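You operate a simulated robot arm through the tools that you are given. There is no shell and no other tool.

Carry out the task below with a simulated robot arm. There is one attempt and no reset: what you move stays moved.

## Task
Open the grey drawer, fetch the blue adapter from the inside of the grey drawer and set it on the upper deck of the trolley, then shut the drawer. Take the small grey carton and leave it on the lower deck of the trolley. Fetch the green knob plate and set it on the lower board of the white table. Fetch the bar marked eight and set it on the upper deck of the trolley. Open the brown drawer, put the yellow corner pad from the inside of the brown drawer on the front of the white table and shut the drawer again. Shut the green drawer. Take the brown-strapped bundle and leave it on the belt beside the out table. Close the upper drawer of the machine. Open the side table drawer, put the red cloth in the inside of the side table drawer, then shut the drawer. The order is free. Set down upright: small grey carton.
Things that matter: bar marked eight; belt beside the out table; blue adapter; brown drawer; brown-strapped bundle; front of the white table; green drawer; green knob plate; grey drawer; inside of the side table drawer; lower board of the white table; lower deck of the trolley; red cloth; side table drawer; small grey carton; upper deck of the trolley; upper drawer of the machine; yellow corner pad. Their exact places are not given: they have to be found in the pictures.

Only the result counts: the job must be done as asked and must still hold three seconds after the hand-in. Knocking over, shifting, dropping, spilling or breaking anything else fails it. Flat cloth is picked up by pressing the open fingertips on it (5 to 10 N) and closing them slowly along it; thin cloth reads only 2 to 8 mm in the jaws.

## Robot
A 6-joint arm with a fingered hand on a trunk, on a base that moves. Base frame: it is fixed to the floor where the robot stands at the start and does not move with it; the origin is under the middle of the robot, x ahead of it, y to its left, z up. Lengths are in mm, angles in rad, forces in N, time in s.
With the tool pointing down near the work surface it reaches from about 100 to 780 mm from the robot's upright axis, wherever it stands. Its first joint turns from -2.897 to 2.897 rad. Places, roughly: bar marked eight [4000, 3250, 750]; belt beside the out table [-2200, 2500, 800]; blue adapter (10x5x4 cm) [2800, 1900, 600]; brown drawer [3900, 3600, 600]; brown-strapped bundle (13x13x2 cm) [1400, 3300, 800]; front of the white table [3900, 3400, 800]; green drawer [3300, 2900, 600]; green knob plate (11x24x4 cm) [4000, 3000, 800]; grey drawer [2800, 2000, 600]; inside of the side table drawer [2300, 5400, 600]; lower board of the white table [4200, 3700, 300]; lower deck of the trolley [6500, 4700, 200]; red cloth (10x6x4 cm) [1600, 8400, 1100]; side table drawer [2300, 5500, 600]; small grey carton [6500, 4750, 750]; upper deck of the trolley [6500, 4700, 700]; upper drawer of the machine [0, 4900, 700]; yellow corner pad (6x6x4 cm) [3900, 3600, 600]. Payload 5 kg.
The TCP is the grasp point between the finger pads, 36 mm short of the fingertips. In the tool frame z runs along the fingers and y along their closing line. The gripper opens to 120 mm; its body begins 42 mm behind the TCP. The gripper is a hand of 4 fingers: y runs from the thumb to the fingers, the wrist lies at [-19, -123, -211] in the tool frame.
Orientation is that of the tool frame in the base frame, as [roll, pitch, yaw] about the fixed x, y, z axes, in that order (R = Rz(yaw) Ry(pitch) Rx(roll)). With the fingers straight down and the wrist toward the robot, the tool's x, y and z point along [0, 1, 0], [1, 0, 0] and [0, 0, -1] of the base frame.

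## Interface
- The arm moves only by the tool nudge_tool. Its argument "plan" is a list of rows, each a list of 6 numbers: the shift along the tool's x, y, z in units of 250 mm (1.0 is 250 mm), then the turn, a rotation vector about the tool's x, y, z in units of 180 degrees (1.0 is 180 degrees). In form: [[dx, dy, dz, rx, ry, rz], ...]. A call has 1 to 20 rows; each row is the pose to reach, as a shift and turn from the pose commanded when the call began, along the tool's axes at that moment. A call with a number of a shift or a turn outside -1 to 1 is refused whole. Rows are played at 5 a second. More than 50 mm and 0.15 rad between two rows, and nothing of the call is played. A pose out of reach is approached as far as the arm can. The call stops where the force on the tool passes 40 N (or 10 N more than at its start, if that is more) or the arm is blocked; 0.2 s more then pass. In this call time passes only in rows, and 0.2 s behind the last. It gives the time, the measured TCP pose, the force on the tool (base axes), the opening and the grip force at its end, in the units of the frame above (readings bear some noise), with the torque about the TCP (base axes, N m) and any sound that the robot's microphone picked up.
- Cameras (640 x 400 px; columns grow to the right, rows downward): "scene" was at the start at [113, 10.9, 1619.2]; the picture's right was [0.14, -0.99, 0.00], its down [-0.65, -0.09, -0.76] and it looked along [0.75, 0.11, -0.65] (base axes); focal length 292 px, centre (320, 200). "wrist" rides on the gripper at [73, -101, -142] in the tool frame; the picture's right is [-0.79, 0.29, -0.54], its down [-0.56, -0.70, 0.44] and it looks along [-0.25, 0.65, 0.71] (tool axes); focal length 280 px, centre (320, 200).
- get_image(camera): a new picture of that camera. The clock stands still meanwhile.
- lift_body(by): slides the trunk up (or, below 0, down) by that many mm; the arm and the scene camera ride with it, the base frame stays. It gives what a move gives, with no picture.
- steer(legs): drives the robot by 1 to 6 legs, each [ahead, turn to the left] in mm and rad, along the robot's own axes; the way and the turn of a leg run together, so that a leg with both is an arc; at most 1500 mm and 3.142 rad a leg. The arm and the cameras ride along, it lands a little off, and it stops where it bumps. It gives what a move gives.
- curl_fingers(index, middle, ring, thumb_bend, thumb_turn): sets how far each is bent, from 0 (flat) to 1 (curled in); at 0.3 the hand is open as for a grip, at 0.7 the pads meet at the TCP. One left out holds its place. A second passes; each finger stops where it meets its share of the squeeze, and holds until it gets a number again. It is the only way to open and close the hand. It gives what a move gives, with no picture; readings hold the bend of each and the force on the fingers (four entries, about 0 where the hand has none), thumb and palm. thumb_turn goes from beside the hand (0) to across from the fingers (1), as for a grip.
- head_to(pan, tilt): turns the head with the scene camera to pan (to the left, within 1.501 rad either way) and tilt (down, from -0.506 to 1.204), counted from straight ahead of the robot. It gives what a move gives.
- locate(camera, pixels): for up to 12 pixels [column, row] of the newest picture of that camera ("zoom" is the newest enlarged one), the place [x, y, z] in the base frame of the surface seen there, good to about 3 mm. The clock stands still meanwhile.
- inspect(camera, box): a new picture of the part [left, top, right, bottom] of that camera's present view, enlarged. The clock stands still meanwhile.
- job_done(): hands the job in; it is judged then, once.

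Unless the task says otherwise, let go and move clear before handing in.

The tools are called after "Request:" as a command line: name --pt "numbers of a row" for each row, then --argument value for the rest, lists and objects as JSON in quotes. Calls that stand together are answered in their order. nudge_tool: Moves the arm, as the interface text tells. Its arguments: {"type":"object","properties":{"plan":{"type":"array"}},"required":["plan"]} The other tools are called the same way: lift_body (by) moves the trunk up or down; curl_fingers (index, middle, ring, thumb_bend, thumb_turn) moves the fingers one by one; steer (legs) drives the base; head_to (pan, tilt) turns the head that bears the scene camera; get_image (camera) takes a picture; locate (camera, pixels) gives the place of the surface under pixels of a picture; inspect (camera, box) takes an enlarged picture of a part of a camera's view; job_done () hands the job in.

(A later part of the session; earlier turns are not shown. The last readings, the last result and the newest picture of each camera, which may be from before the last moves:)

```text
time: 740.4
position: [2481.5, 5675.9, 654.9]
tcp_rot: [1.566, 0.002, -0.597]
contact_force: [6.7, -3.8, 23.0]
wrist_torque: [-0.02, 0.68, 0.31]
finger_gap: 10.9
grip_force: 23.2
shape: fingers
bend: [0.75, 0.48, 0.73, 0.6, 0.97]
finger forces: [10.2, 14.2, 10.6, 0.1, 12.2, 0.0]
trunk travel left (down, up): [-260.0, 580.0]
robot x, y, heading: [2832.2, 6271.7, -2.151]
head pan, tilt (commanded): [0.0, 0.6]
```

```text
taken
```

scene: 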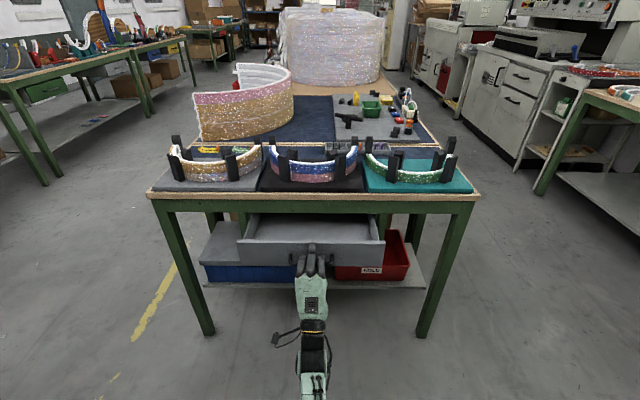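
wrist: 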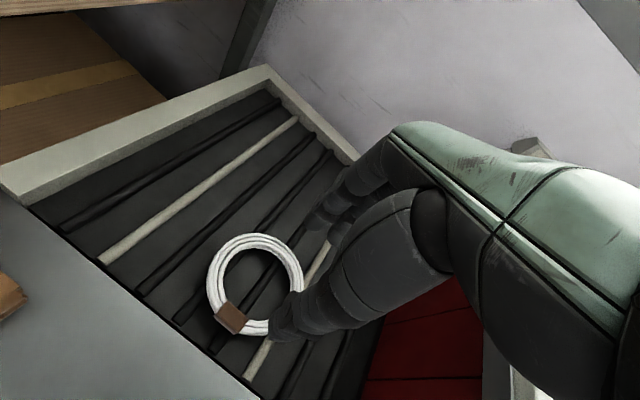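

Drawer is opening. Pull another 110 mm.

Request:
steer --legs '[[-110, 0]]'

Request:
inspect --camera "scene" --box '[220, 180, 420, 305]'

Request:
locate --camera "zoom" --pixels '[[80, 180], [500, 180], [300, 175], [300, 130], [120, 130], [480, 130], [300, 100], [300, 60], [200, 150], [400, 150]]'

```text
time: 741.6
position: [2541.7, 5766.4, 655.6]
tcp_rot: [1.561, 0.003, -0.599]
contact_force: [12.0, -6.1, 21.5]
wrist_torque: [-0.06, 0.69, 0.5]
finger_gap: 11.7
grip_force: 22.9
shape: fingers
bend: [0.76, 0.49, 0.73, 0.6, 0.97]
finger forces: [9.5, 12.0, 11.8, 0.0, 12.4, 0.0]
trunk travel left (down, up): [-260.0, 580.0]
robot x, y, heading: [2892.1, 6364.4, -2.149]
head pan, tilt (commanded): [0.0, 0.6]
```

```text
3.20 times, centred on (320, 242) of scene
```

zoom: 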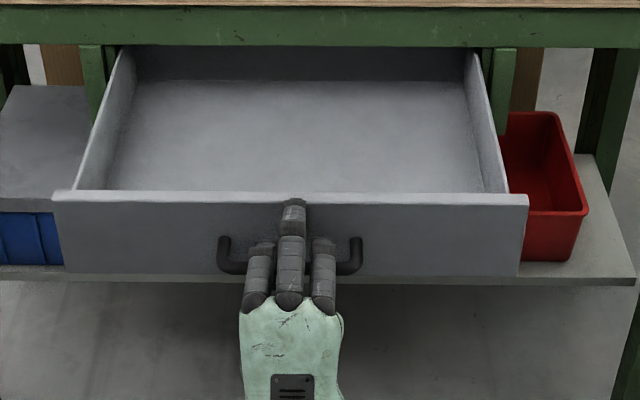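

```text
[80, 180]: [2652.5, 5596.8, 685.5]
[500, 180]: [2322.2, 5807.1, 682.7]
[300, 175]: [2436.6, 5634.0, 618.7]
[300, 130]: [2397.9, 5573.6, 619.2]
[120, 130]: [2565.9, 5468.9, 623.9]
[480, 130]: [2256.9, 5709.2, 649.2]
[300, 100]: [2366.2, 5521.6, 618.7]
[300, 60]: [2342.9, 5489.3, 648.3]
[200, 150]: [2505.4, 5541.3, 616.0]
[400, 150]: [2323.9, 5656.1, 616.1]
```

The drawer is open ~220 mm (empty, floor z≈618). Release the handle and back off.

Request:
curl_fingers --index 0.35 --middle 0.35 --ring 0.35 --thumb_bend 0.35

Request:
steer --legs '[[-160, 0]]'

Request:
get_image --camera "scene"

```text
time: 742.6
position: [2540.9, 5765.8, 654.5]
tcp_rot: [1.566, 0.002, -0.601]
contact_force: [-0.1, 0.1, 0.4]
wrist_torque: [-0.02, 0.0, -0.01]
finger_gap: 108.5
grip_force: 0.1
shape: fingers
bend: [0.35, 0.35, 0.35, 0.35, 0.97]
finger forces: [0.1, 0.1, 0.0, 0.0, 0.0, 0.1]
trunk travel left (down, up): [-260.0, 580.0]
robot x, y, heading: [2886.5, 6363.3, -2.148]
head pan, tilt (commanded): [0.0, 0.6]
```

```text
time: 743.6
position: [2578.4, 5778.1, 655.6]
tcp_rot: [1.564, 0.004, -0.548]
contact_force: [-0.5, 0.2, -0.9]
wrist_torque: [-0.05, 0.01, -0.01]
finger_gap: 108.8
grip_force: 0.0
shape: fingers
bend: [0.35, 0.35, 0.35, 0.35, 0.98]
finger forces: [0.0, 0.1, 0.0, 0.0, 0.1, 0.0]
trunk travel left (down, up): [-260.0, 580.0]
robot x, y, heading: [2879.8, 6408.0, -2.006]
head pan, tilt (commanded): [0.0, 0.6]
stopped in leg 1: the robot was blocked; the commanded pose is now the measured one
```

```text
taken
```

scene: 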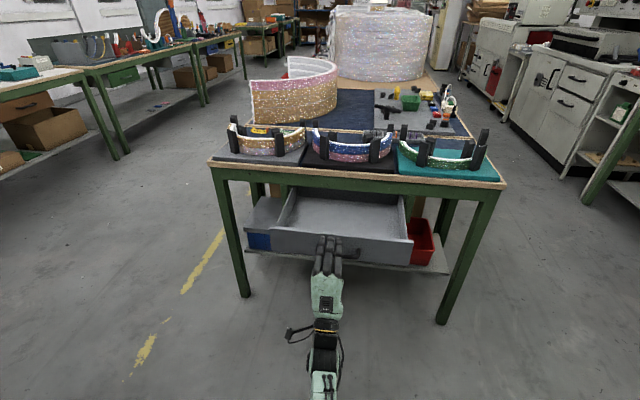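

Backing up, I touched the far table's leg (I rotated slightly). I'll retract the hand from the handle with the arm instead, and check what's behind me.

Request:
nudge_tool --pt "0 0 -0.15 0 0 0" --pt "0 0 -0.3 0 0 0"

Request:
head_to --pan 1.5 --tilt 0.7

Request:
get_image --camera "scene"

Request:
head_to --pan -1.5 --tilt 0.7

Request:
get_image --camera "scene"

```text
time: 744.2
position: [2612.7, 5845.0, 655.4]
tcp_rot: [1.565, 0.001, -0.553]
contact_force: [0.8, -0.9, 0.2]
wrist_torque: [-0.01, -0.04, -0.03]
finger_gap: 108.9
grip_force: 0.0
shape: fingers
bend: [0.35, 0.35, 0.35, 0.35, 0.98]
finger forces: [0.1, 0.0, 0.1, 0.0, 0.0, 0.0]
trunk travel left (down, up): [-260.0, 580.0]
robot x, y, heading: [2873.9, 6408.2, -2.053]
head pan, tilt (commanded): [0.0, 0.6]
```

```text
time: 745.9
position: [2613.3, 5845.1, 654.1]
tcp_rot: [1.565, 0.001, -0.552]
contact_force: [-0.2, -0.4, 0.0]
wrist_torque: [-0.01, -0.03, 0.0]
finger_gap: 108.8
grip_force: 0.0
shape: fingers
bend: [0.35, 0.35, 0.35, 0.35, 0.98]
finger forces: [0.0, 0.0, 0.1, 0.1, 0.1, 0.0]
trunk travel left (down, up): [-260.0, 580.0]
robot x, y, heading: [2875.0, 6409.5, -2.06]
head pan, tilt (commanded): [1.499, 0.7]
```

```text
taken
```

scene: 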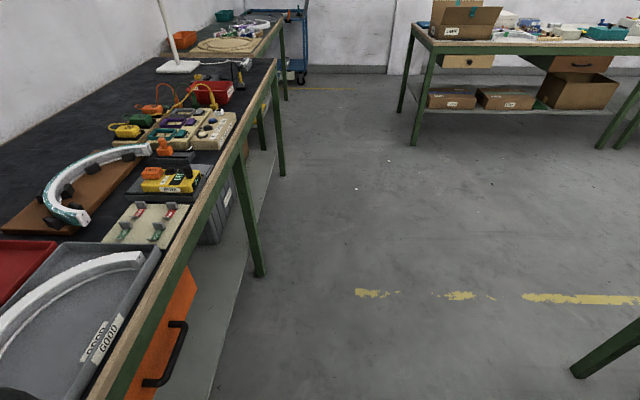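

```text
time: 748.5
position: [2613.9, 5846.2, 655.6]
tcp_rot: [1.563, 0.002, -0.556]
contact_force: [0.4, -0.3, 0.2]
wrist_torque: [-0.02, 0.0, 0.02]
finger_gap: 108.9
grip_force: 0.1
shape: fingers
bend: [0.35, 0.35, 0.35, 0.35, 0.98]
finger forces: [0.0, 0.1, 0.1, 0.1, 0.0, 0.1]
trunk travel left (down, up): [-260.0, 580.0]
robot x, y, heading: [2870.3, 6411.5, -2.069]
head pan, tilt (commanded): [-1.499, 0.7]
```

```text
taken
```

scene: 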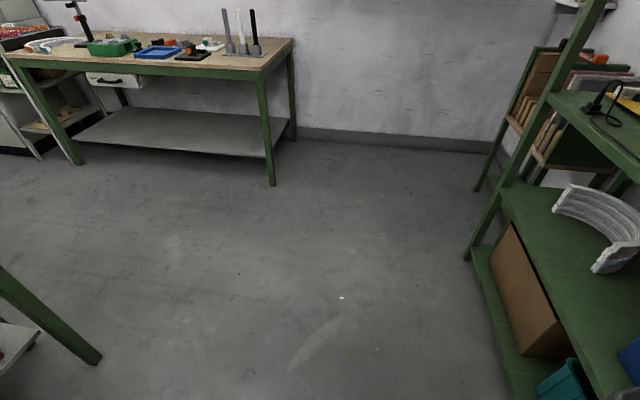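

I'm close to the far table/rack behind. I'll move forward 60 mm to clear, raise the trunk, and rotate the hand back to fingers-down.

Request:
steer --legs '[[60, 0]]'

Request:
lift_body --by 310

Request:
nudge_tool --pt "0 0 -0.05 0 0.035 0" --pt "0 0 -0.1 0 0.07 0" --pt "0 0 -0.12 0 0.105 0"

Request:
nudge_tool --pt "0 -0.07 -0.03 0.042 0 0" --pt "0 -0.145 -0.06 0.084 0 0" --pt "0 -0.22 -0.09 0.127 0 0" --pt "0 -0.29 -0.12 0.169 0 0" --pt "0 -0.36 -0.15 0.211 0 0" --pt "0 -0.435 -0.18 0.254 0 0" --pt "0 -0.51 -0.21 0.296 0 0" --pt "0 -0.58 -0.24 0.338 0 0" --pt "0 -0.65 -0.27 0.38 0 0" --pt "0 -0.73 -0.3 0.42 0 0" --pt "0 -0.8 -0.3 0.46 0 0" --pt "0 -0.88 -0.3 0.5 0 0"

```text
time: 749.5
position: [2591.0, 5792.5, 652.5]
tcp_rot: [1.564, 0.003, -0.55]
contact_force: [0.9, -0.3, -0.4]
wrist_torque: [-0.02, -0.01, -0.03]
finger_gap: 108.8
grip_force: 0.0
shape: fingers
bend: [0.35, 0.35, 0.35, 0.35, 0.98]
finger forces: [0.0, 0.1, 0.0, 0.1, 0.0, 0.0]
trunk travel left (down, up): [-260.0, 580.0]
robot x, y, heading: [2846.4, 6360.6, -2.035]
head pan, tilt (commanded): [-1.499, 0.7]
```

```text
time: 752.5
position: [2590.1, 5793.8, 964.7]
tcp_rot: [1.565, 0.002, -0.549]
contact_force: [0.0, -0.6, 0.1]
wrist_torque: [0.0, -0.01, -0.01]
finger_gap: 109.1
grip_force: 0.2
shape: fingers
bend: [0.35, 0.35, 0.35, 0.35, 0.97]
finger forces: [0.0, 0.0, 0.0, 0.1, 0.0, 0.1]
trunk travel left (down, up): [-570.0, 270.0]
robot x, y, heading: [2847.5, 6357.1, -2.035]
head pan, tilt (commanded): [-1.499, 0.7]
```

```text
time: 753.3
position: [2606.1, 5819.3, 963.7]
tcp_rot: [1.565, 0.005, -0.218]
contact_force: [0.4, 0.8, -0.6]
wrist_torque: [-0.01, 0.02, -0.02]
finger_gap: 109.3
grip_force: 0.0
shape: fingers
bend: [0.35, 0.35, 0.35, 0.35, 0.97]
finger forces: [0.1, 0.0, 0.0, 0.1, 0.0, 0.0]
trunk travel left (down, up): [-570.0, 270.0]
robot x, y, heading: [2850.1, 6356.4, -2.036]
head pan, tilt (commanded): [-1.499, 0.7]
```

```text
time: 755.9
position: [2610.6, 5899.6, 742.9]
tcp_rot: [3.131, -0.01, -0.212]
contact_force: [0.3, -1.1, 0.0]
wrist_torque: [-0.01, -0.01, 0.04]
finger_gap: 108.9
grip_force: 0.2
shape: fingers
bend: [0.35, 0.35, 0.35, 0.35, 0.97]
finger forces: [0.0, 0.0, 0.0, 0.0, 0.0, 0.1]
out of reach, approached as far as the arm can: row 12
trunk travel left (down, up): [-570.0, 270.0]
robot x, y, heading: [2846.9, 6355.2, -2.032]
head pan, tilt (commanded): [-1.499, 0.7]
```

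Fingers-down again. Raise the trunk and drive toward the cloth shelf in the corner.

Request:
lift_body --by 268

Request:
steer --legs '[[0, -1.706], [1000, 0], [950, 0], [0, -1.571]]'

Request:
head_to --pan 0.2 --tilt 0.45

Request:
get_image --camera "scene"

```text
time: 758.7
position: [2612.2, 5900.2, 1010.7]
tcp_rot: [3.128, -0.011, -0.209]
contact_force: [0.1, -0.1, 0.7]
wrist_torque: [0.04, -0.01, -0.02]
finger_gap: 109.3
grip_force: 0.0
shape: fingers
bend: [0.35, 0.35, 0.35, 0.35, 0.97]
finger forces: [0.0, 0.0, 0.1, 0.0, 0.0, 0.0]
trunk travel left (down, up): [-838.0, 2.0]
robot x, y, heading: [2845.3, 6359.5, -2.032]
head pan, tilt (commanded): [-1.499, 0.7]
```

```text
time: 772.9
position: [1029.7, 7668.6, 1009.6]
tcp_rot: [3.138, -0.014, -1.941]
contact_force: [7.0, -3.6, 4.5]
wrist_torque: [0.72, 0.76, -0.26]
finger_gap: 108.9
grip_force: 0.1
shape: fingers
bend: [0.35, 0.35, 0.35, 0.35, 0.98]
finger forces: [0.1, 0.1, 0.0, 0.0, 0.1, 0.0]
trunk travel left (down, up): [-838.0, 2.0]
robot x, y, heading: [1436.8, 7367.2, 2.517]
head pan, tilt (commanded): [-1.499, 0.7]
stopped in leg 3: the force on the tool passed its limit at 212 N (the readings are from after the stop); the commanded pose is now the measured one
```

```text
time: 774.6
position: [1030.0, 7668.1, 1008.9]
tcp_rot: [3.139, -0.014, -1.94]
contact_force: [8.4, -4.8, 4.0]
wrist_torque: [0.81, 1.04, -0.32]
finger_gap: 109.2
grip_force: 0.2
shape: fingers
bend: [0.35, 0.35, 0.35, 0.35, 0.98]
finger forces: [0.0, 0.0, 0.0, 0.0, 0.0, 0.0]
trunk travel left (down, up): [-838.0, 2.0]
robot x, y, heading: [1435.0, 7364.1, 2.521]
head pan, tilt (commanded): [0.201, 0.45]
```

```text
taken
```

scene: 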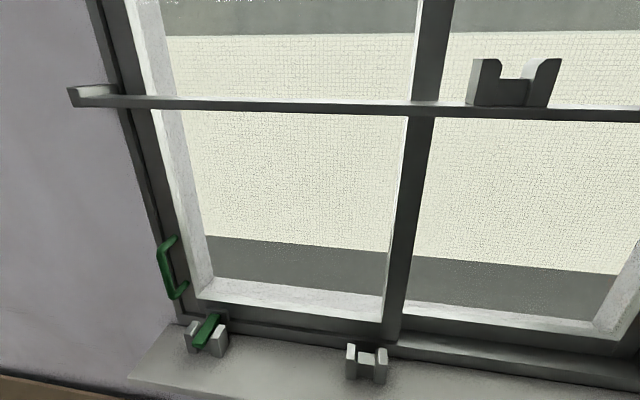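

My hand bumped the window sill since I drove too far. Back away immediately and check that everything is intact.

Request:
steer --legs '[[-200, 0]]'

Request:
get_image --camera "scene"

Request:
head_to --pan 0.0 --tilt 0.7

Request:
get_image --camera "scene"

Request:
get_image --camera "wrist"

```text
time: 776.4
position: [1191.5, 7551.8, 1008.5]
tcp_rot: [3.138, -0.014, -1.938]
contact_force: [-0.9, -0.1, 0.0]
wrist_torque: [0.03, 0.0, -0.02]
finger_gap: 108.8
grip_force: 0.0
shape: fingers
bend: [0.35, 0.35, 0.35, 0.35, 0.98]
finger forces: [0.0, 0.0, 0.0, 0.1, 0.0, 0.0]
trunk travel left (down, up): [-838.0, 2.0]
robot x, y, heading: [1600.7, 7247.0, 2.517]
head pan, tilt (commanded): [0.201, 0.45]
```

```text
taken
```

scene: 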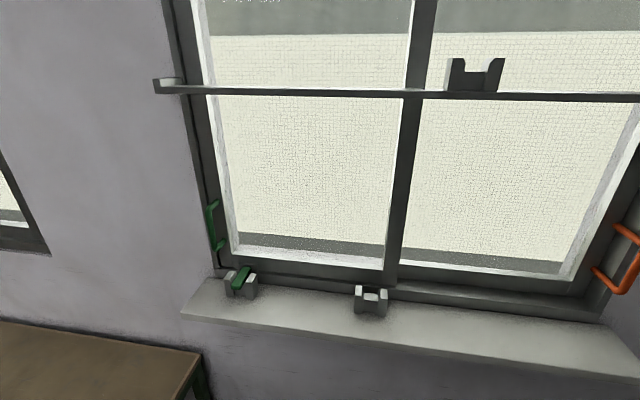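

```text
time: 777.1
position: [1192.0, 7551.6, 1009.4]
tcp_rot: [3.14, -0.013, -1.939]
contact_force: [0.9, -0.3, -0.7]
wrist_torque: [-0.01, 0.0, 0.05]
finger_gap: 108.9
grip_force: 0.0
shape: fingers
bend: [0.35, 0.35, 0.35, 0.35, 0.98]
finger forces: [0.0, 0.0, 0.1, 0.0, 0.0, 0.0]
trunk travel left (down, up): [-838.0, 2.0]
robot x, y, heading: [1600.4, 7249.4, 2.516]
head pan, tilt (commanded): [0.0, 0.7]
```

```text
taken
```

scene: 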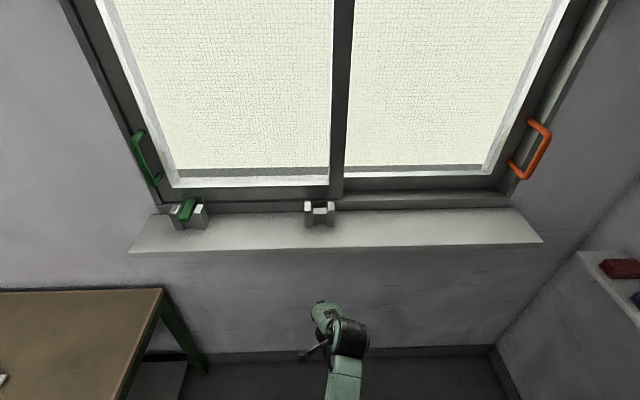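

```text
taken
```

wrist: 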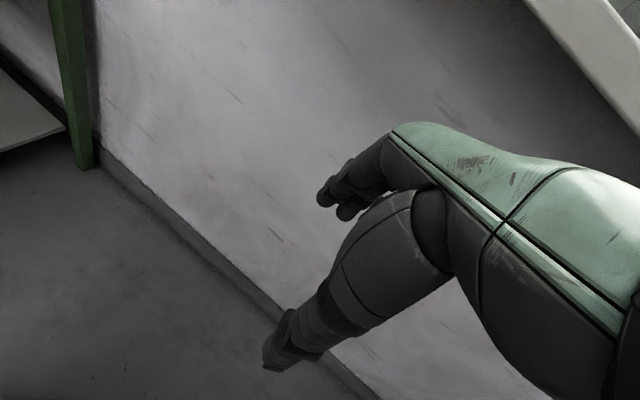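

Everything at the window looks intact. Before approaching the shelf, I'll test raising the hand to z≈1125 and yawing left to the grasp orientation here in free space.

Request:
nudge_tool --pt "0 -0.02 -0.07 0 0 -0.035" --pt "0 -0.04 -0.14 0 0 -0.07" --pt "0 -0.06 -0.21 0 0 -0.105" --pt "0 -0.08 -0.28 0 0 -0.14" --pt "0 -0.1 -0.35 0 0 -0.175" --pt "0 -0.12 -0.42 0 0 -0.21" --pt "0 -0.14 -0.48 0 0 -0.245"

```text
time: 778.7
position: [1226.1, 7540.6, 1129.4]
tcp_rot: [3.132, -0.009, -1.166]
contact_force: [-0.2, 0.5, -0.4]
wrist_torque: [-0.03, 0.02, 0.01]
finger_gap: 109.0
grip_force: 0.1
shape: fingers
bend: [0.35, 0.35, 0.35, 0.35, 0.98]
finger forces: [0.0, 0.0, 0.0, 0.0, 0.1, 0.1]
trunk travel left (down, up): [-838.0, 2.0]
robot x, y, heading: [1601.3, 7247.4, 2.522]
head pan, tilt (commanded): [0.0, 0.7]
```

That works at z=1129. Test a further 60 mm up and 120 mm extension.

Request:
nudge_tool --pt "0 0 -0.12 0 0 0" --pt "0 0 -0.24 0 0 0"

```text
time: 779.3
position: [1209.1, 7537.1, 1147.6]
tcp_rot: [3.128, -0.008, -1.173]
contact_force: [0.0, 0.2, -0.7]
wrist_torque: [-0.01, 0.0, 0.04]
finger_gap: 109.1
grip_force: 0.1
shape: fingers
bend: [0.35, 0.35, 0.35, 0.35, 0.98]
finger forces: [0.0, 0.0, 0.0, 0.0, 0.0, 0.0]
out of reach, approached as far as the arm can: row 1, 2
trunk travel left (down, up): [-838.0, 2.0]
robot x, y, heading: [1600.0, 7250.5, 2.519]
head pan, tilt (commanded): [0.0, 0.7]
```

Max height here is ~1147, so I'll slide in horizontally at z≈1125, straddling the cloth. Locate the sill end and shelf from this view first.

Request:
get_image --camera "scene"

Request:
locate --camera "scene" --pixels '[[540, 242], [515, 212], [450, 245], [320, 248], [585, 255], [600, 270], [620, 265], [635, 300], [545, 150], [530, 170]]'

```text
taken
```

scene: 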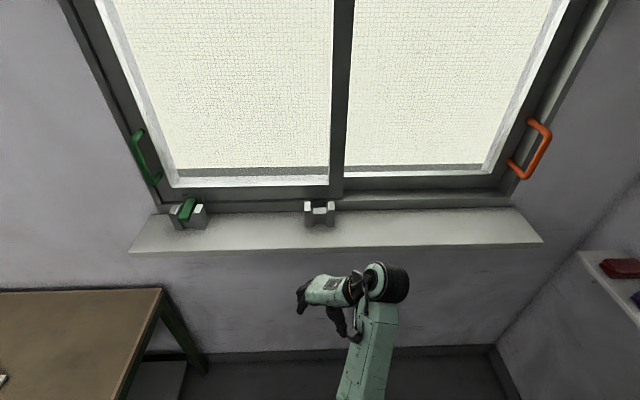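

```text
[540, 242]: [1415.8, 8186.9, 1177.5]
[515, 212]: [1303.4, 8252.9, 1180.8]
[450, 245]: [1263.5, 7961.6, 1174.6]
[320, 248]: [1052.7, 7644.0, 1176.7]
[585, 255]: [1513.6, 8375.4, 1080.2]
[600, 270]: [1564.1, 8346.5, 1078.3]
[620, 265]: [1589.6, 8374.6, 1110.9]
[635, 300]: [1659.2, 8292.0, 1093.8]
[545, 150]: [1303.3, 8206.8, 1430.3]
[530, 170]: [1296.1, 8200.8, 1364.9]
```

Sill edge is n≈−3428 (z 1150–1178) ending at t≈7570, so my path is clear. Drive to the station (n≈−3076, t≈7313).

Request:
steer --legs '[[0, -0.887], [525, 0]]'

Request:
head_to --pan 0.0 --tilt 0.7

Request:
get_image --camera "scene"

Request:
get_image --camera "wrist"

```text
time: 785.3
position: [1556.4, 8254.6, 1147.7]
tcp_rot: [3.127, -0.004, -2.071]
contact_force: [-0.9, -0.9, 0.4]
wrist_torque: [0.02, 0.02, -0.02]
finger_gap: 109.0
grip_force: 0.1
shape: fingers
bend: [0.35, 0.35, 0.35, 0.35, 0.98]
finger forces: [0.0, 0.1, 0.0, 0.1, 0.0, 0.0]
trunk travel left (down, up): [-838.0, 2.0]
robot x, y, heading: [1572.8, 7767.2, 1.621]
head pan, tilt (commanded): [0.0, 0.7]
```

```text
time: 785.9
position: [1556.0, 8255.4, 1147.9]
tcp_rot: [3.129, -0.006, -2.073]
contact_force: [-0.7, 0.4, -0.4]
wrist_torque: [-0.03, 0.02, -0.02]
finger_gap: 108.9
grip_force: 0.1
shape: fingers
bend: [0.35, 0.35, 0.35, 0.35, 0.98]
finger forces: [0.0, 0.1, 0.1, 0.0, 0.0, 0.0]
trunk travel left (down, up): [-838.0, 2.0]
robot x, y, heading: [1577.5, 7768.4, 1.624]
head pan, tilt (commanded): [0.0, 0.7]
```

```text
taken
```

scene: 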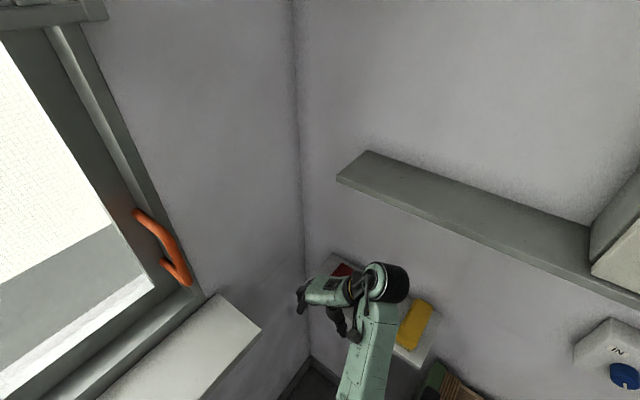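

```text
taken
```

wrist: 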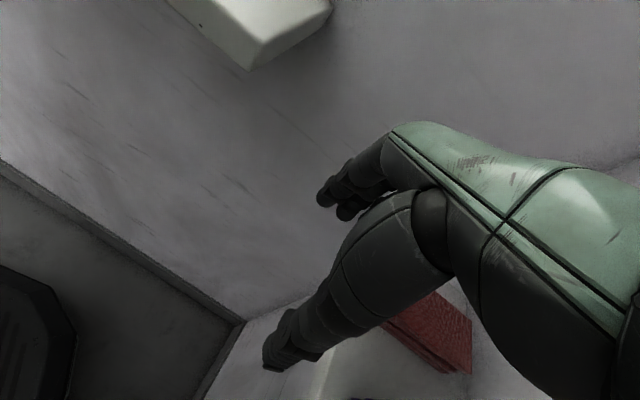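

The red cloth appears at wrist (435, 330). Locate it from here.

Request:
locate --camera "wrist" --pixels '[[435, 298], [470, 320], [440, 325], [400, 328], [468, 365], [440, 360], [300, 375], [250, 350], [330, 350]]'

Request:
inspect --camera "scene" --box '[280, 230, 460, 380]'

Request:
locate --camera "zoom" --pixels '[[215, 130], [180, 90], [240, 140], [190, 140], [470, 330], [450, 410], [170, 95], [250, 125]]'

```text
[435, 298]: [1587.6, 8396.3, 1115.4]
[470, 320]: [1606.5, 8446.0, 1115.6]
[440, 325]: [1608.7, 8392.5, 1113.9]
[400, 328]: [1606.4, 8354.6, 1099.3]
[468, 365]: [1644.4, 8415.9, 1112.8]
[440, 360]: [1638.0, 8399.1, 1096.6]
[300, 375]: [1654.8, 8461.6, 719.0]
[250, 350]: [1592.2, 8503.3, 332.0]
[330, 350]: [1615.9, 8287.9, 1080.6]
```

```text
2.67 times, centred on (370, 305) of scene
```

zoom: 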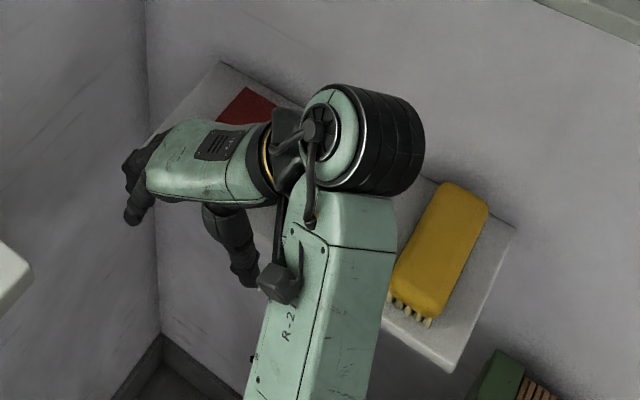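

```text
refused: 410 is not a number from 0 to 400
```

Cloth footprint: n −3418…−3365, t 7787…7888, top 1114. Move to a pre-grasp in front of the shelf at z≈1124 with the closing line across n.

Request:
curl_fingers --index 0.42 --middle 0.42 --ring 0.42 --thumb_bend 0.42

Request:
nudge_tool --pt "0.05 0.06 0.02 0.002 0 0.01" --pt "0.1 0.12 0.05 0.004 0 0.02" --pt "0.153 0.167 0.09 0.004 0 0.03"

Request:
get_image --camera "wrist"

Request:
inspect --camera "scene" --box '[280, 230, 460, 380]'

```text
time: 786.9
position: [1556.2, 8254.8, 1148.6]
tcp_rot: [3.126, -0.008, -2.07]
contact_force: [-0.5, 0.5, 0.5]
wrist_torque: [-0.01, -0.02, 0.01]
finger_gap: 89.1
grip_force: 0.0
shape: fingers
bend: [0.42, 0.42, 0.42, 0.42, 0.98]
finger forces: [0.0, 0.0, 0.1, 0.0, 0.1, 0.0]
trunk travel left (down, up): [-838.0, 2.0]
robot x, y, heading: [1576.2, 7764.7, 1.626]
head pan, tilt (commanded): [0.0, 0.7]
```

```text
time: 787.7
position: [1501.1, 8240.2, 1125.9]
tcp_rot: [-3.141, -0.007, -2.167]
contact_force: [-0.5, 0.1, 0.2]
wrist_torque: [0.03, 0.0, 0.02]
finger_gap: 89.1
grip_force: 0.1
shape: fingers
bend: [0.42, 0.42, 0.42, 0.42, 0.98]
finger forces: [0.0, 0.0, 0.1, 0.1, 0.0, 0.1]
trunk travel left (down, up): [-838.0, 2.0]
robot x, y, heading: [1575.5, 7766.1, 1.618]
head pan, tilt (commanded): [0.0, 0.7]
```

```text
taken
```

wrist: 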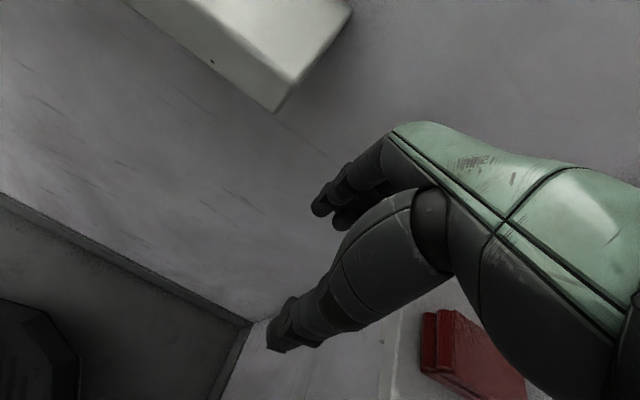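

```text
2.67 times, centred on (370, 305) of scene
```

zoom: 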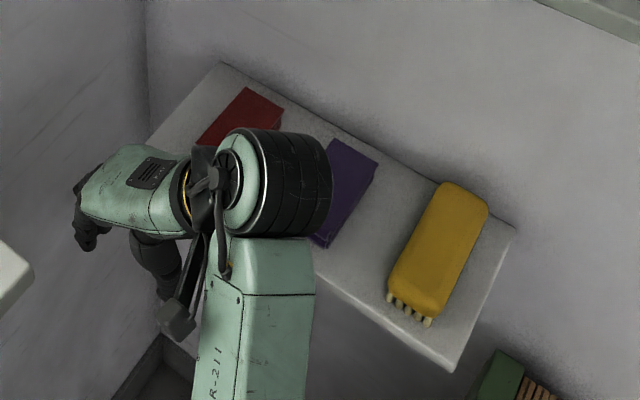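

TCP is at n=−3390, t=7658, ready to slide in along +T. First I'll check the wrist housing's clearance to the wall and the upper shelf.

Request:
locate --camera "zoom" --pixels '[[270, 135], [325, 185], [240, 140], [270, 200], [190, 190], [150, 150], [400, 60], [230, 70], [600, 40], [560, 10]]'

Request:
locate --camera "scene" --pixels '[[345, 182], [370, 155], [500, 220], [450, 200], [420, 330], [350, 255], [330, 262], [390, 280]]'

```text
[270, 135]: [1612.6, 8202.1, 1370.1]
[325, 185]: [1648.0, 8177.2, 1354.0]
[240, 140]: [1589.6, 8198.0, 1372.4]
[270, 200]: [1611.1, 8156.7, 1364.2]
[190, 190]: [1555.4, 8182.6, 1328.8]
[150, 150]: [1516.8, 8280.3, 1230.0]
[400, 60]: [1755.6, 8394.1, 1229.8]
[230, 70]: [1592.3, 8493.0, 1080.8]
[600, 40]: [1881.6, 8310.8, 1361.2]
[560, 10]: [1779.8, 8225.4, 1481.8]
```

```text
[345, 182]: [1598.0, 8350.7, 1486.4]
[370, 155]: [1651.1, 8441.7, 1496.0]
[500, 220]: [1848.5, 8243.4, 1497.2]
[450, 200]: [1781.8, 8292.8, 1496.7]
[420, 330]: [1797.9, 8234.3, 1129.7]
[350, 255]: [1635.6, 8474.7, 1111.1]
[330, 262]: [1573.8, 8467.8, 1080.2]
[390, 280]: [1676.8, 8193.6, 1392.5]
```

Clearances are OK (wrist housing will reach t≈7890; wall 7927; upper shelf z 1486). Slide in along +T by 164 mm.

Request:
nudge_tool --pt "-0.16 0 0 0 0 0" --pt "-0.32 0 0 0 0 0" --pt "-0.48 0 0 0 0 0"

Request:
get_image --camera "wrist"

Request:
inspect --camera "scene" --box '[280, 230, 460, 380]'

```text
time: 788.5
position: [1568.3, 8341.6, 1124.1]
tcp_rot: [3.141, -0.007, -2.164]
contact_force: [0.0, -0.4, -0.4]
wrist_torque: [-0.01, 0.02, 0.03]
finger_gap: 89.3
grip_force: 0.0
shape: fingers
bend: [0.42, 0.42, 0.42, 0.42, 0.98]
finger forces: [0.1, 0.1, 0.1, 0.0, 0.0, 0.1]
trunk travel left (down, up): [-838.0, 2.0]
robot x, y, heading: [1572.8, 7767.2, 1.619]
head pan, tilt (commanded): [0.0, 0.7]
```

```text
taken
```

wrist: 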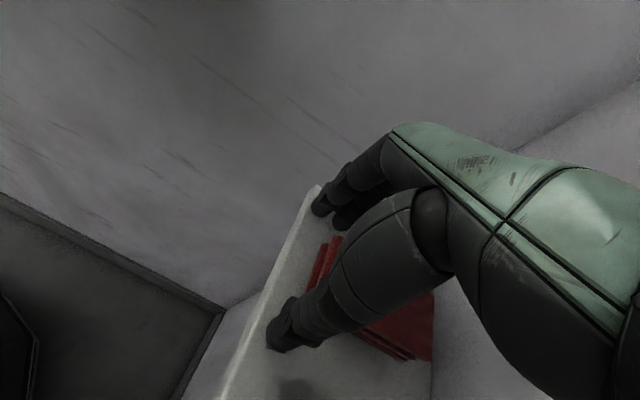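

```text
2.67 times, centred on (370, 305) of scene
```

zoom: 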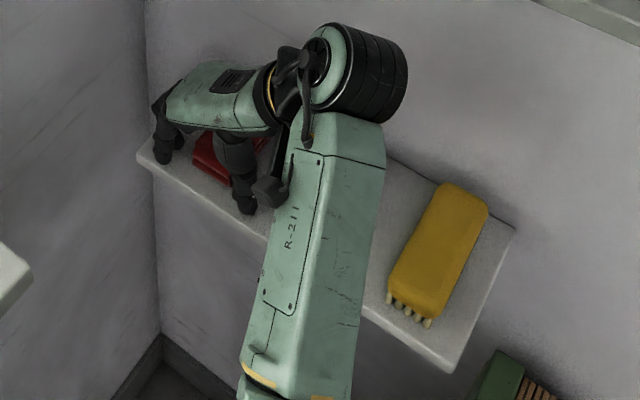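

The cloth is entering between thumb and fingers with no contact. Another 45 mm, then close.

Request:
nudge_tool --pt "-0.1 0 0 0 0 0" --pt "-0.18 0 0 0 0 0"

Request:
curl_fingers --index 0.55 --middle 0.55 --ring 0.55 --thumb_bend 0.55

Request:
get_image --camera "wrist"

```text
time: 789.1
position: [1594.3, 8380.2, 1124.3]
tcp_rot: [3.142, -0.008, -2.166]
contact_force: [0.1, 0.0, -0.4]
wrist_torque: [0.0, 0.02, -0.01]
finger_gap: 88.9
grip_force: 0.1
shape: fingers
bend: [0.42, 0.42, 0.42, 0.42, 0.98]
finger forces: [0.0, 0.0, 0.0, 0.0, 0.0, 0.0]
trunk travel left (down, up): [-838.0, 2.0]
robot x, y, heading: [1571.1, 7767.9, 1.621]
head pan, tilt (commanded): [0.0, 0.7]
```

```text
time: 790.1
position: [1593.5, 8378.6, 1125.2]
tcp_rot: [-3.14, -0.007, -2.163]
contact_force: [-1.1, -0.3, 0.6]
wrist_torque: [-0.02, -0.02, -0.01]
finger_gap: 55.4
grip_force: 3.0
shape: fingers
bend: [0.54, 0.54, 0.54, 0.53, 0.97]
finger forces: [1.2, 1.1, 0.5, 0.1, 2.8, 0.0]
trunk travel left (down, up): [-838.0, 2.0]
robot x, y, heading: [1574.2, 7768.2, 1.618]
head pan, tilt (commanded): [0.0, 0.7]
```

```text
taken
```

wrist: 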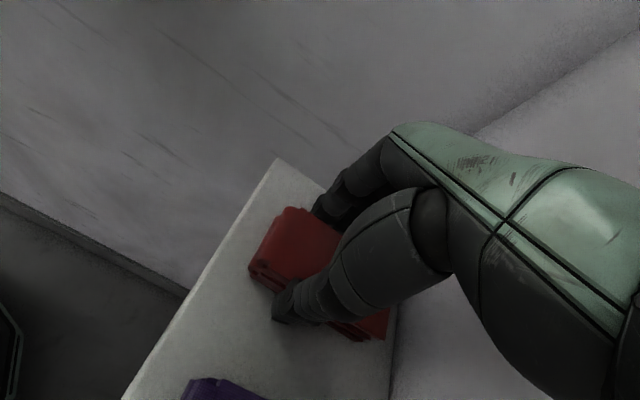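

Contact with all fingers on the cloth. Squeeze moderately and lift a bit.

Request:
curl_fingers --index 0.64 --middle 0.64 --ring 0.64 --thumb_bend 0.62

Request:
nudge_tool --pt "0 0 -0.06 0 0 0" --pt "0 0 -0.1 0 0 0"

Request:
get_image --camera "wrist"

```text
time: 791.1
position: [1593.9, 8377.1, 1124.4]
tcp_rot: [-3.14, -0.007, -2.165]
contact_force: [-0.3, 1.0, -0.1]
wrist_torque: [-0.02, 0.0, 0.01]
finger_gap: 53.6
grip_force: 14.9
shape: fingers
bend: [0.57, 0.6, 0.61, 0.53, 0.95]
finger forces: [6.2, 5.2, 3.0, 0.0, 14.5, 0.0]
trunk travel left (down, up): [-838.0, 2.0]
robot x, y, heading: [1577.8, 7769.1, 1.623]
head pan, tilt (commanded): [0.0, 0.7]
```

```text
time: 791.7
position: [1593.8, 8379.0, 1150.5]
tcp_rot: [3.141, -0.005, -2.165]
contact_force: [0.7, -1.3, -0.1]
wrist_torque: [-0.03, 0.01, -0.03]
finger_gap: 53.5
grip_force: 15.0
shape: fingers
bend: [0.57, 0.6, 0.61, 0.53, 0.95]
finger forces: [6.2, 5.3, 3.0, 0.0, 14.5, 0.0]
trunk travel left (down, up): [-838.0, 2.0]
robot x, y, heading: [1574.1, 7772.9, 1.619]
head pan, tilt (commanded): [0.0, 0.7]
```

```text
taken
```

wrist: 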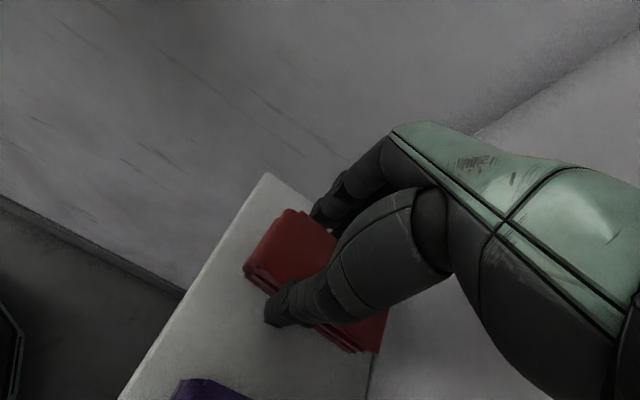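

The cloth is lifted. Withdraw straight out from the shelf.

Request:
nudge_tool --pt "0.16 0 0 0 0 0" --pt "0.32 0 0 0 0 0" --pt "0.48 0 0 0 0 0" --pt "0.64 0 0 0 0 0" --pt "0.76 -0.04 0.04 0 0 0"

Request:
steer --legs '[[-500, 0]]'

Request:
get_image --camera "wrist"

Request:
get_image --camera "scene"

```text
time: 792.9
position: [1496.0, 8213.3, 1142.4]
tcp_rot: [3.141, -0.005, -2.166]
contact_force: [0.8, -0.2, -1.3]
wrist_torque: [-0.01, -0.02, 0.03]
finger_gap: 53.3
grip_force: 14.4
shape: fingers
bend: [0.57, 0.6, 0.61, 0.53, 0.95]
finger forces: [6.1, 5.4, 2.9, 0.0, 14.5, 0.0]
trunk travel left (down, up): [-838.0, 2.0]
robot x, y, heading: [1574.4, 7770.3, 1.62]
head pan, tilt (commanded): [0.0, 0.7]
```

```text
time: 796.1
position: [1520.3, 7712.6, 1141.2]
tcp_rot: [3.14, -0.006, -2.166]
contact_force: [0.3, -0.2, 0.0]
wrist_torque: [-0.01, -0.03, -0.01]
finger_gap: 53.5
grip_force: 13.9
shape: fingers
bend: [0.57, 0.6, 0.61, 0.53, 0.95]
finger forces: [6.2, 5.2, 3.0, 0.0, 14.5, 0.0]
trunk travel left (down, up): [-838.0, 2.0]
robot x, y, heading: [1597.7, 7266.9, 1.621]
head pan, tilt (commanded): [0.0, 0.7]
```

```text
taken
```

wrist: 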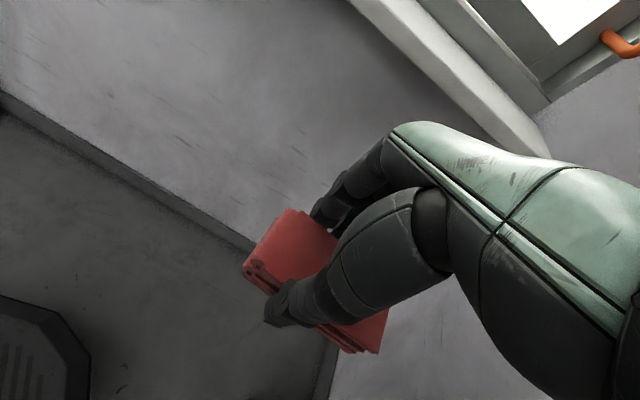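

```text
taken
```

scene: 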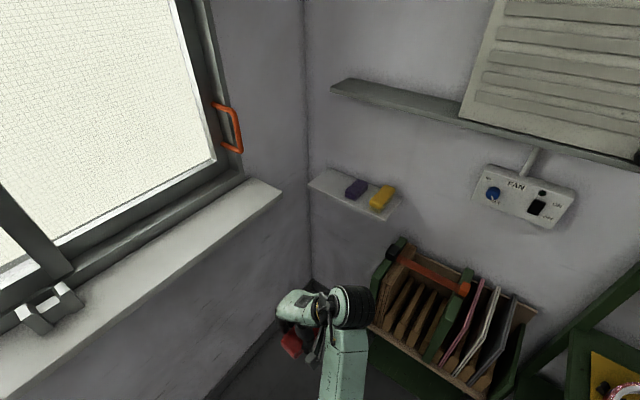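

Red cloth held. Drive to the front of the open side drawer.

Request:
steer --legs '[[0, -2.346], [820, 0], [800, 0], [0, -1.443]]'

Request:
head_to --pan 0.0 --tilt 0.75

Request:
get_image --camera "scene"

```text
time: 816.0
position: [2584.3, 5784.9, 1141.1]
tcp_rot: [3.141, -0.007, 0.318]
contact_force: [0.6, 0.7, -0.7]
wrist_torque: [0.0, -0.02, 0.04]
finger_gap: 53.1
grip_force: 13.6
shape: fingers
bend: [0.57, 0.6, 0.61, 0.53, 0.95]
finger forces: [6.0, 4.8, 2.7, 0.0, 13.6, 0.0]
trunk travel left (down, up): [-838.0, 2.0]
robot x, y, heading: [2795.9, 6188.2, -2.18]
head pan, tilt (commanded): [0.0, 0.7]
```

```text
time: 816.6
position: [2583.9, 5784.8, 1142.3]
tcp_rot: [3.142, -0.007, 0.318]
contact_force: [0.1, -0.4, 0.0]
wrist_torque: [-0.02, 0.0, -0.02]
finger_gap: 52.9
grip_force: 14.1
shape: fingers
bend: [0.57, 0.6, 0.61, 0.53, 0.95]
finger forces: [6.0, 4.9, 2.7, 0.1, 13.6, 0.1]
trunk travel left (down, up): [-838.0, 2.0]
robot x, y, heading: [2797.0, 6184.0, -2.181]
head pan, tilt (commanded): [0.0, 0.75]
```

```text
taken
```

scene: 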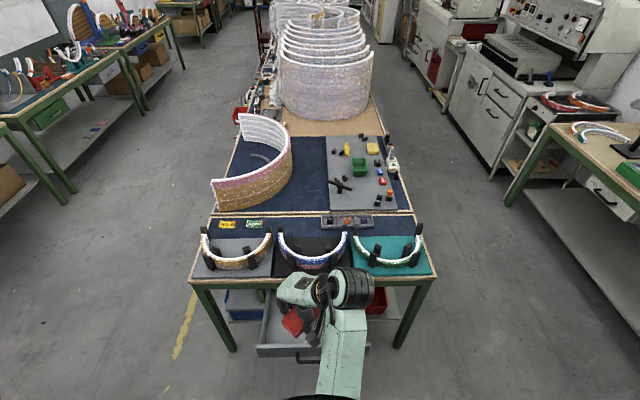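

I'm in front of the drawer. Lower the arm relative to the trunk a bit, then extend over the drawer's interior (n≈−1140, t≈6035).

Request:
nudge_tool --pt "0 0 0.18 0 0 0" --pt "0 0 0.36 0 0 0" --pt "0 0 0.54 0 0 0" --pt "0 0 0.7 0 0 0"

Request:
nudge_tool --pt "-0.14 0.08 0 0 0 0" --pt "-0.28 0.16 0 0 0 0" --pt "-0.42 0.24 0 0 0 0" --pt "-0.56 0.33 0 0 0 0" --pt "-0.7 0.408 0 0 0 0"

Request:
get_image --camera "wrist"

Request:
inspect --camera "scene" --box '[180, 230, 460, 400]'

```text
time: 817.6
position: [2583.9, 5785.4, 966.0]
tcp_rot: [-3.14, -0.008, 0.32]
contact_force: [0.2, -0.1, 0.3]
wrist_torque: [0.02, 0.01, -0.01]
finger_gap: 52.6
grip_force: 13.9
shape: fingers
bend: [0.58, 0.6, 0.61, 0.53, 0.95]
finger forces: [6.0, 4.8, 2.7, 0.0, 13.5, 0.0]
trunk travel left (down, up): [-838.0, 2.0]
robot x, y, heading: [2796.9, 6184.9, -2.184]
head pan, tilt (commanded): [0.0, 0.75]
```

```text
time: 818.8
position: [2449.4, 5632.0, 964.4]
tcp_rot: [3.141, -0.009, 0.318]
contact_force: [-0.9, -0.8, -0.5]
wrist_torque: [0.03, -0.02, 0.03]
finger_gap: 52.3
grip_force: 13.2
shape: fingers
bend: [0.58, 0.6, 0.61, 0.53, 0.95]
finger forces: [6.0, 4.8, 2.7, 0.1, 13.5, 0.0]
trunk travel left (down, up): [-838.0, 2.0]
robot x, y, heading: [2795.7, 6187.9, -2.179]
head pan, tilt (commanded): [0.0, 0.75]
```

```text
taken
```

wrist: 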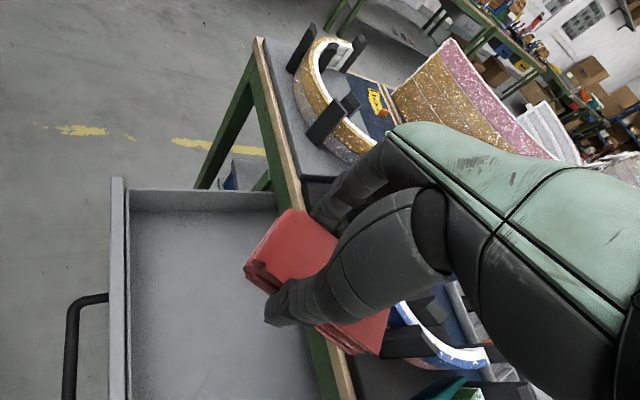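

```text
2.29 times, centred on (320, 315) of scene
```

zoom: 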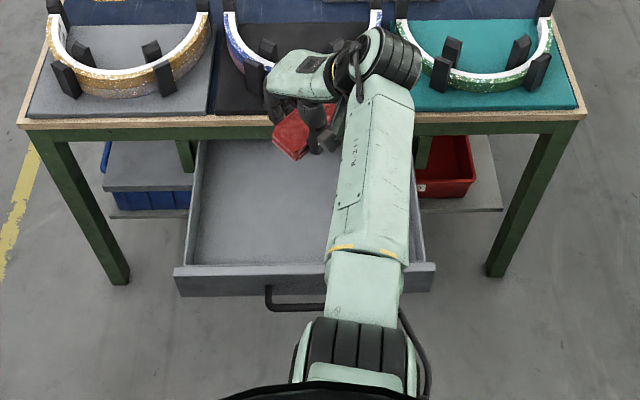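

Over the drawer interior (t≈6034). I'll shift 20 mm toward the front for table-edge clearance, then lower by trunk.

Request:
nudge_tool --pt "0.064 -0.05 0 0 0 0"

Request:
lift_body --by -200

Request:
get_image --camera "wrist"

Request:
inspect --camera "scene" --box '[180, 200, 460, 370]'

```text
time: 819.2
position: [2461.3, 5650.4, 966.2]
tcp_rot: [-3.141, -0.005, 0.318]
contact_force: [-0.7, 0.2, -0.1]
wrist_torque: [-0.01, 0.02, -0.04]
finger_gap: 52.8
grip_force: 13.9
shape: fingers
bend: [0.58, 0.6, 0.61, 0.53, 0.95]
finger forces: [6.1, 4.8, 2.8, 0.1, 13.6, 0.0]
trunk travel left (down, up): [-838.0, 2.0]
robot x, y, heading: [2793.2, 6185.4, -2.181]
head pan, tilt (commanded): [0.0, 0.75]
```

```text
time: 821.4
position: [2462.0, 5650.5, 766.6]
tcp_rot: [-3.141, -0.006, 0.318]
contact_force: [0.0, 0.6, -0.5]
wrist_torque: [0.01, -0.01, -0.01]
finger_gap: 53.0
grip_force: 13.2
shape: fingers
bend: [0.58, 0.6, 0.61, 0.53, 0.95]
finger forces: [6.0, 4.7, 2.6, 0.0, 13.5, 0.0]
trunk travel left (down, up): [-638.0, 202.0]
robot x, y, heading: [2793.7, 6187.5, -2.182]
head pan, tilt (commanded): [0.0, 0.75]
```

```text
taken
```

wrist: 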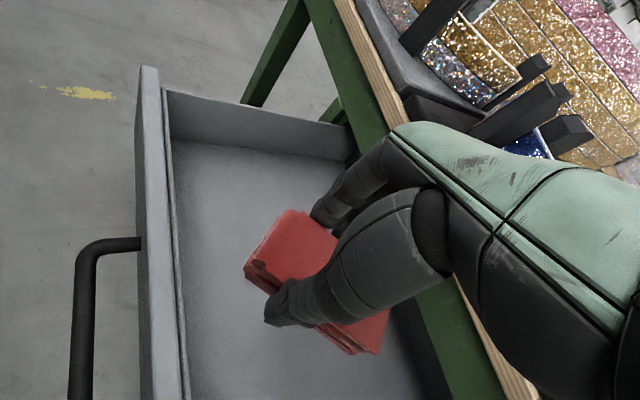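

```text
2.29 times, centred on (320, 285) of scene
```

zoom: 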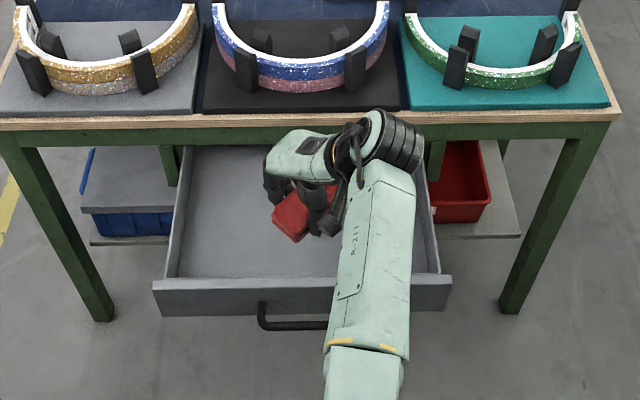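

Clear. Lower further to near the drawer floor.

Request:
lift_body --by -97

Request:
lift_body --by -6

Request:
get_image --camera "wrist"

```text
time: 822.7
position: [2461.4, 5650.6, 669.2]
tcp_rot: [3.141, -0.006, 0.316]
contact_force: [-0.4, -0.7, -0.7]
wrist_torque: [0.04, 0.0, -0.01]
finger_gap: 53.1
grip_force: 13.5
shape: fingers
bend: [0.58, 0.6, 0.61, 0.53, 0.95]
finger forces: [6.0, 4.9, 2.7, 0.0, 13.5, 0.0]
trunk travel left (down, up): [-541.0, 299.0]
robot x, y, heading: [2792.5, 6186.3, -2.184]
head pan, tilt (commanded): [0.0, 0.75]
```

```text
time: 823.3
position: [2460.5, 5650.5, 662.7]
tcp_rot: [-3.141, -0.008, 0.318]
contact_force: [0.0, -0.9, 0.7]
wrist_torque: [-0.01, -0.03, 0.0]
finger_gap: 52.8
grip_force: 13.0
shape: fingers
bend: [0.58, 0.6, 0.61, 0.53, 0.95]
finger forces: [6.0, 4.8, 2.8, 0.0, 13.5, 0.0]
trunk travel left (down, up): [-535.0, 305.0]
robot x, y, heading: [2798.6, 6185.2, -2.182]
head pan, tilt (commanded): [0.0, 0.75]
```

```text
taken
```

wrist: 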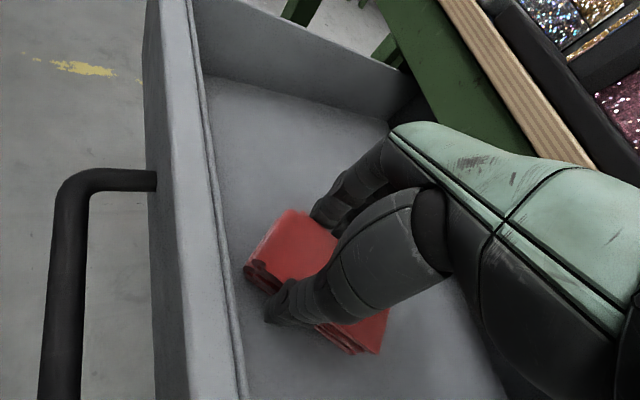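

Request:
lift_body --by -3

Request:
lift_body --by -2

```text
time: 823.8
position: [2461.4, 5649.6, 661.2]
tcp_rot: [3.14, -0.006, 0.316]
contact_force: [1.3, 1.4, 9.1]
wrist_torque: [0.25, -0.05, 0.01]
finger_gap: 52.6
grip_force: 14.2
shape: fingers
bend: [0.58, 0.6, 0.61, 0.53, 0.95]
finger forces: [6.2, 4.9, 2.8, 0.1, 14.2, 0.0]
trunk travel left (down, up): [-532.0, 308.0]
robot x, y, heading: [2794.8, 6184.6, -2.182]
head pan, tilt (commanded): [0.0, 0.75]
```

```text
time: 824.3
position: [2461.7, 5650.1, 660.0]
tcp_rot: [3.138, -0.003, 0.317]
contact_force: [0.4, -2.2, 17.5]
wrist_torque: [0.07, 0.0, 0.07]
finger_gap: 52.7
grip_force: 15.3
shape: fingers
bend: [0.58, 0.6, 0.61, 0.53, 0.95]
finger forces: [6.8, 5.5, 3.2, 0.0, 14.5, 0.1]
trunk travel left (down, up): [-530.0, 310.0]
robot x, y, heading: [2798.9, 6183.7, -2.179]
head pan, tilt (commanded): [0.0, 0.75]
```

The cloth rests on the drawer floor. Ease up, release, and raise.

Request:
lift_body --by 3

Request:
curl_fingers --index 0.47 --middle 0.47 --ring 0.47 --thumb_bend 0.43

Request:
lift_body --by 160

Request:
get_image --camera "wrist"

```text
time: 824.8
position: [2461.7, 5650.7, 660.6]
tcp_rot: [-3.142, -0.006, 0.318]
contact_force: [-0.1, -1.6, 7.5]
wrist_torque: [-0.11, 0.01, 0.06]
finger_gap: 52.5
grip_force: 14.7
shape: fingers
bend: [0.58, 0.6, 0.61, 0.53, 0.95]
finger forces: [6.8, 5.4, 3.1, 0.0, 14.0, 0.0]
trunk travel left (down, up): [-533.0, 307.0]
robot x, y, heading: [2795.3, 6182.4, -2.181]
head pan, tilt (commanded): [0.0, 0.75]
```

```text
time: 825.8
position: [2461.3, 5649.7, 659.5]
tcp_rot: [-3.14, -0.008, 0.319]
contact_force: [0.4, 0.7, 0.1]
wrist_torque: [-0.01, 0.04, -0.02]
finger_gap: 78.9
grip_force: 0.1
shape: fingers
bend: [0.47, 0.47, 0.47, 0.43, 0.97]
finger forces: [0.0, 0.0, 0.0, 0.0, 0.1, 0.0]
trunk travel left (down, up): [-533.0, 307.0]
robot x, y, heading: [2799.6, 6182.7, -2.187]
head pan, tilt (commanded): [0.0, 0.75]
```

```text
time: 827.6
position: [2460.1, 5650.0, 820.2]
tcp_rot: [3.141, -0.006, 0.318]
contact_force: [0.4, 0.1, 0.6]
wrist_torque: [0.01, 0.0, -0.01]
finger_gap: 78.9
grip_force: 0.0
shape: fingers
bend: [0.47, 0.47, 0.47, 0.43, 0.97]
finger forces: [0.1, 0.0, 0.0, 0.0, 0.0, 0.0]
trunk travel left (down, up): [-693.0, 147.0]
robot x, y, heading: [2795.5, 6186.6, -2.182]
head pan, tilt (commanded): [0.0, 0.75]
```

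```text
taken
```

wrist: 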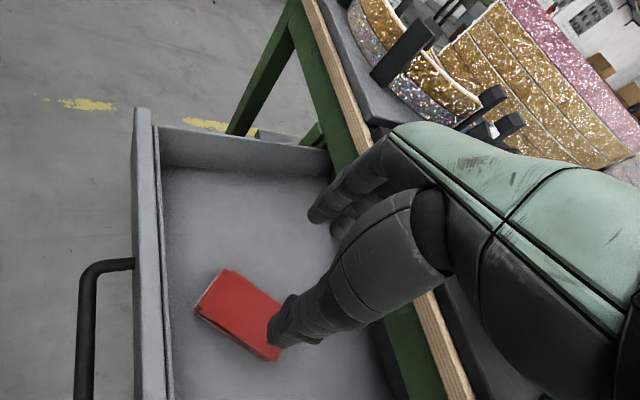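

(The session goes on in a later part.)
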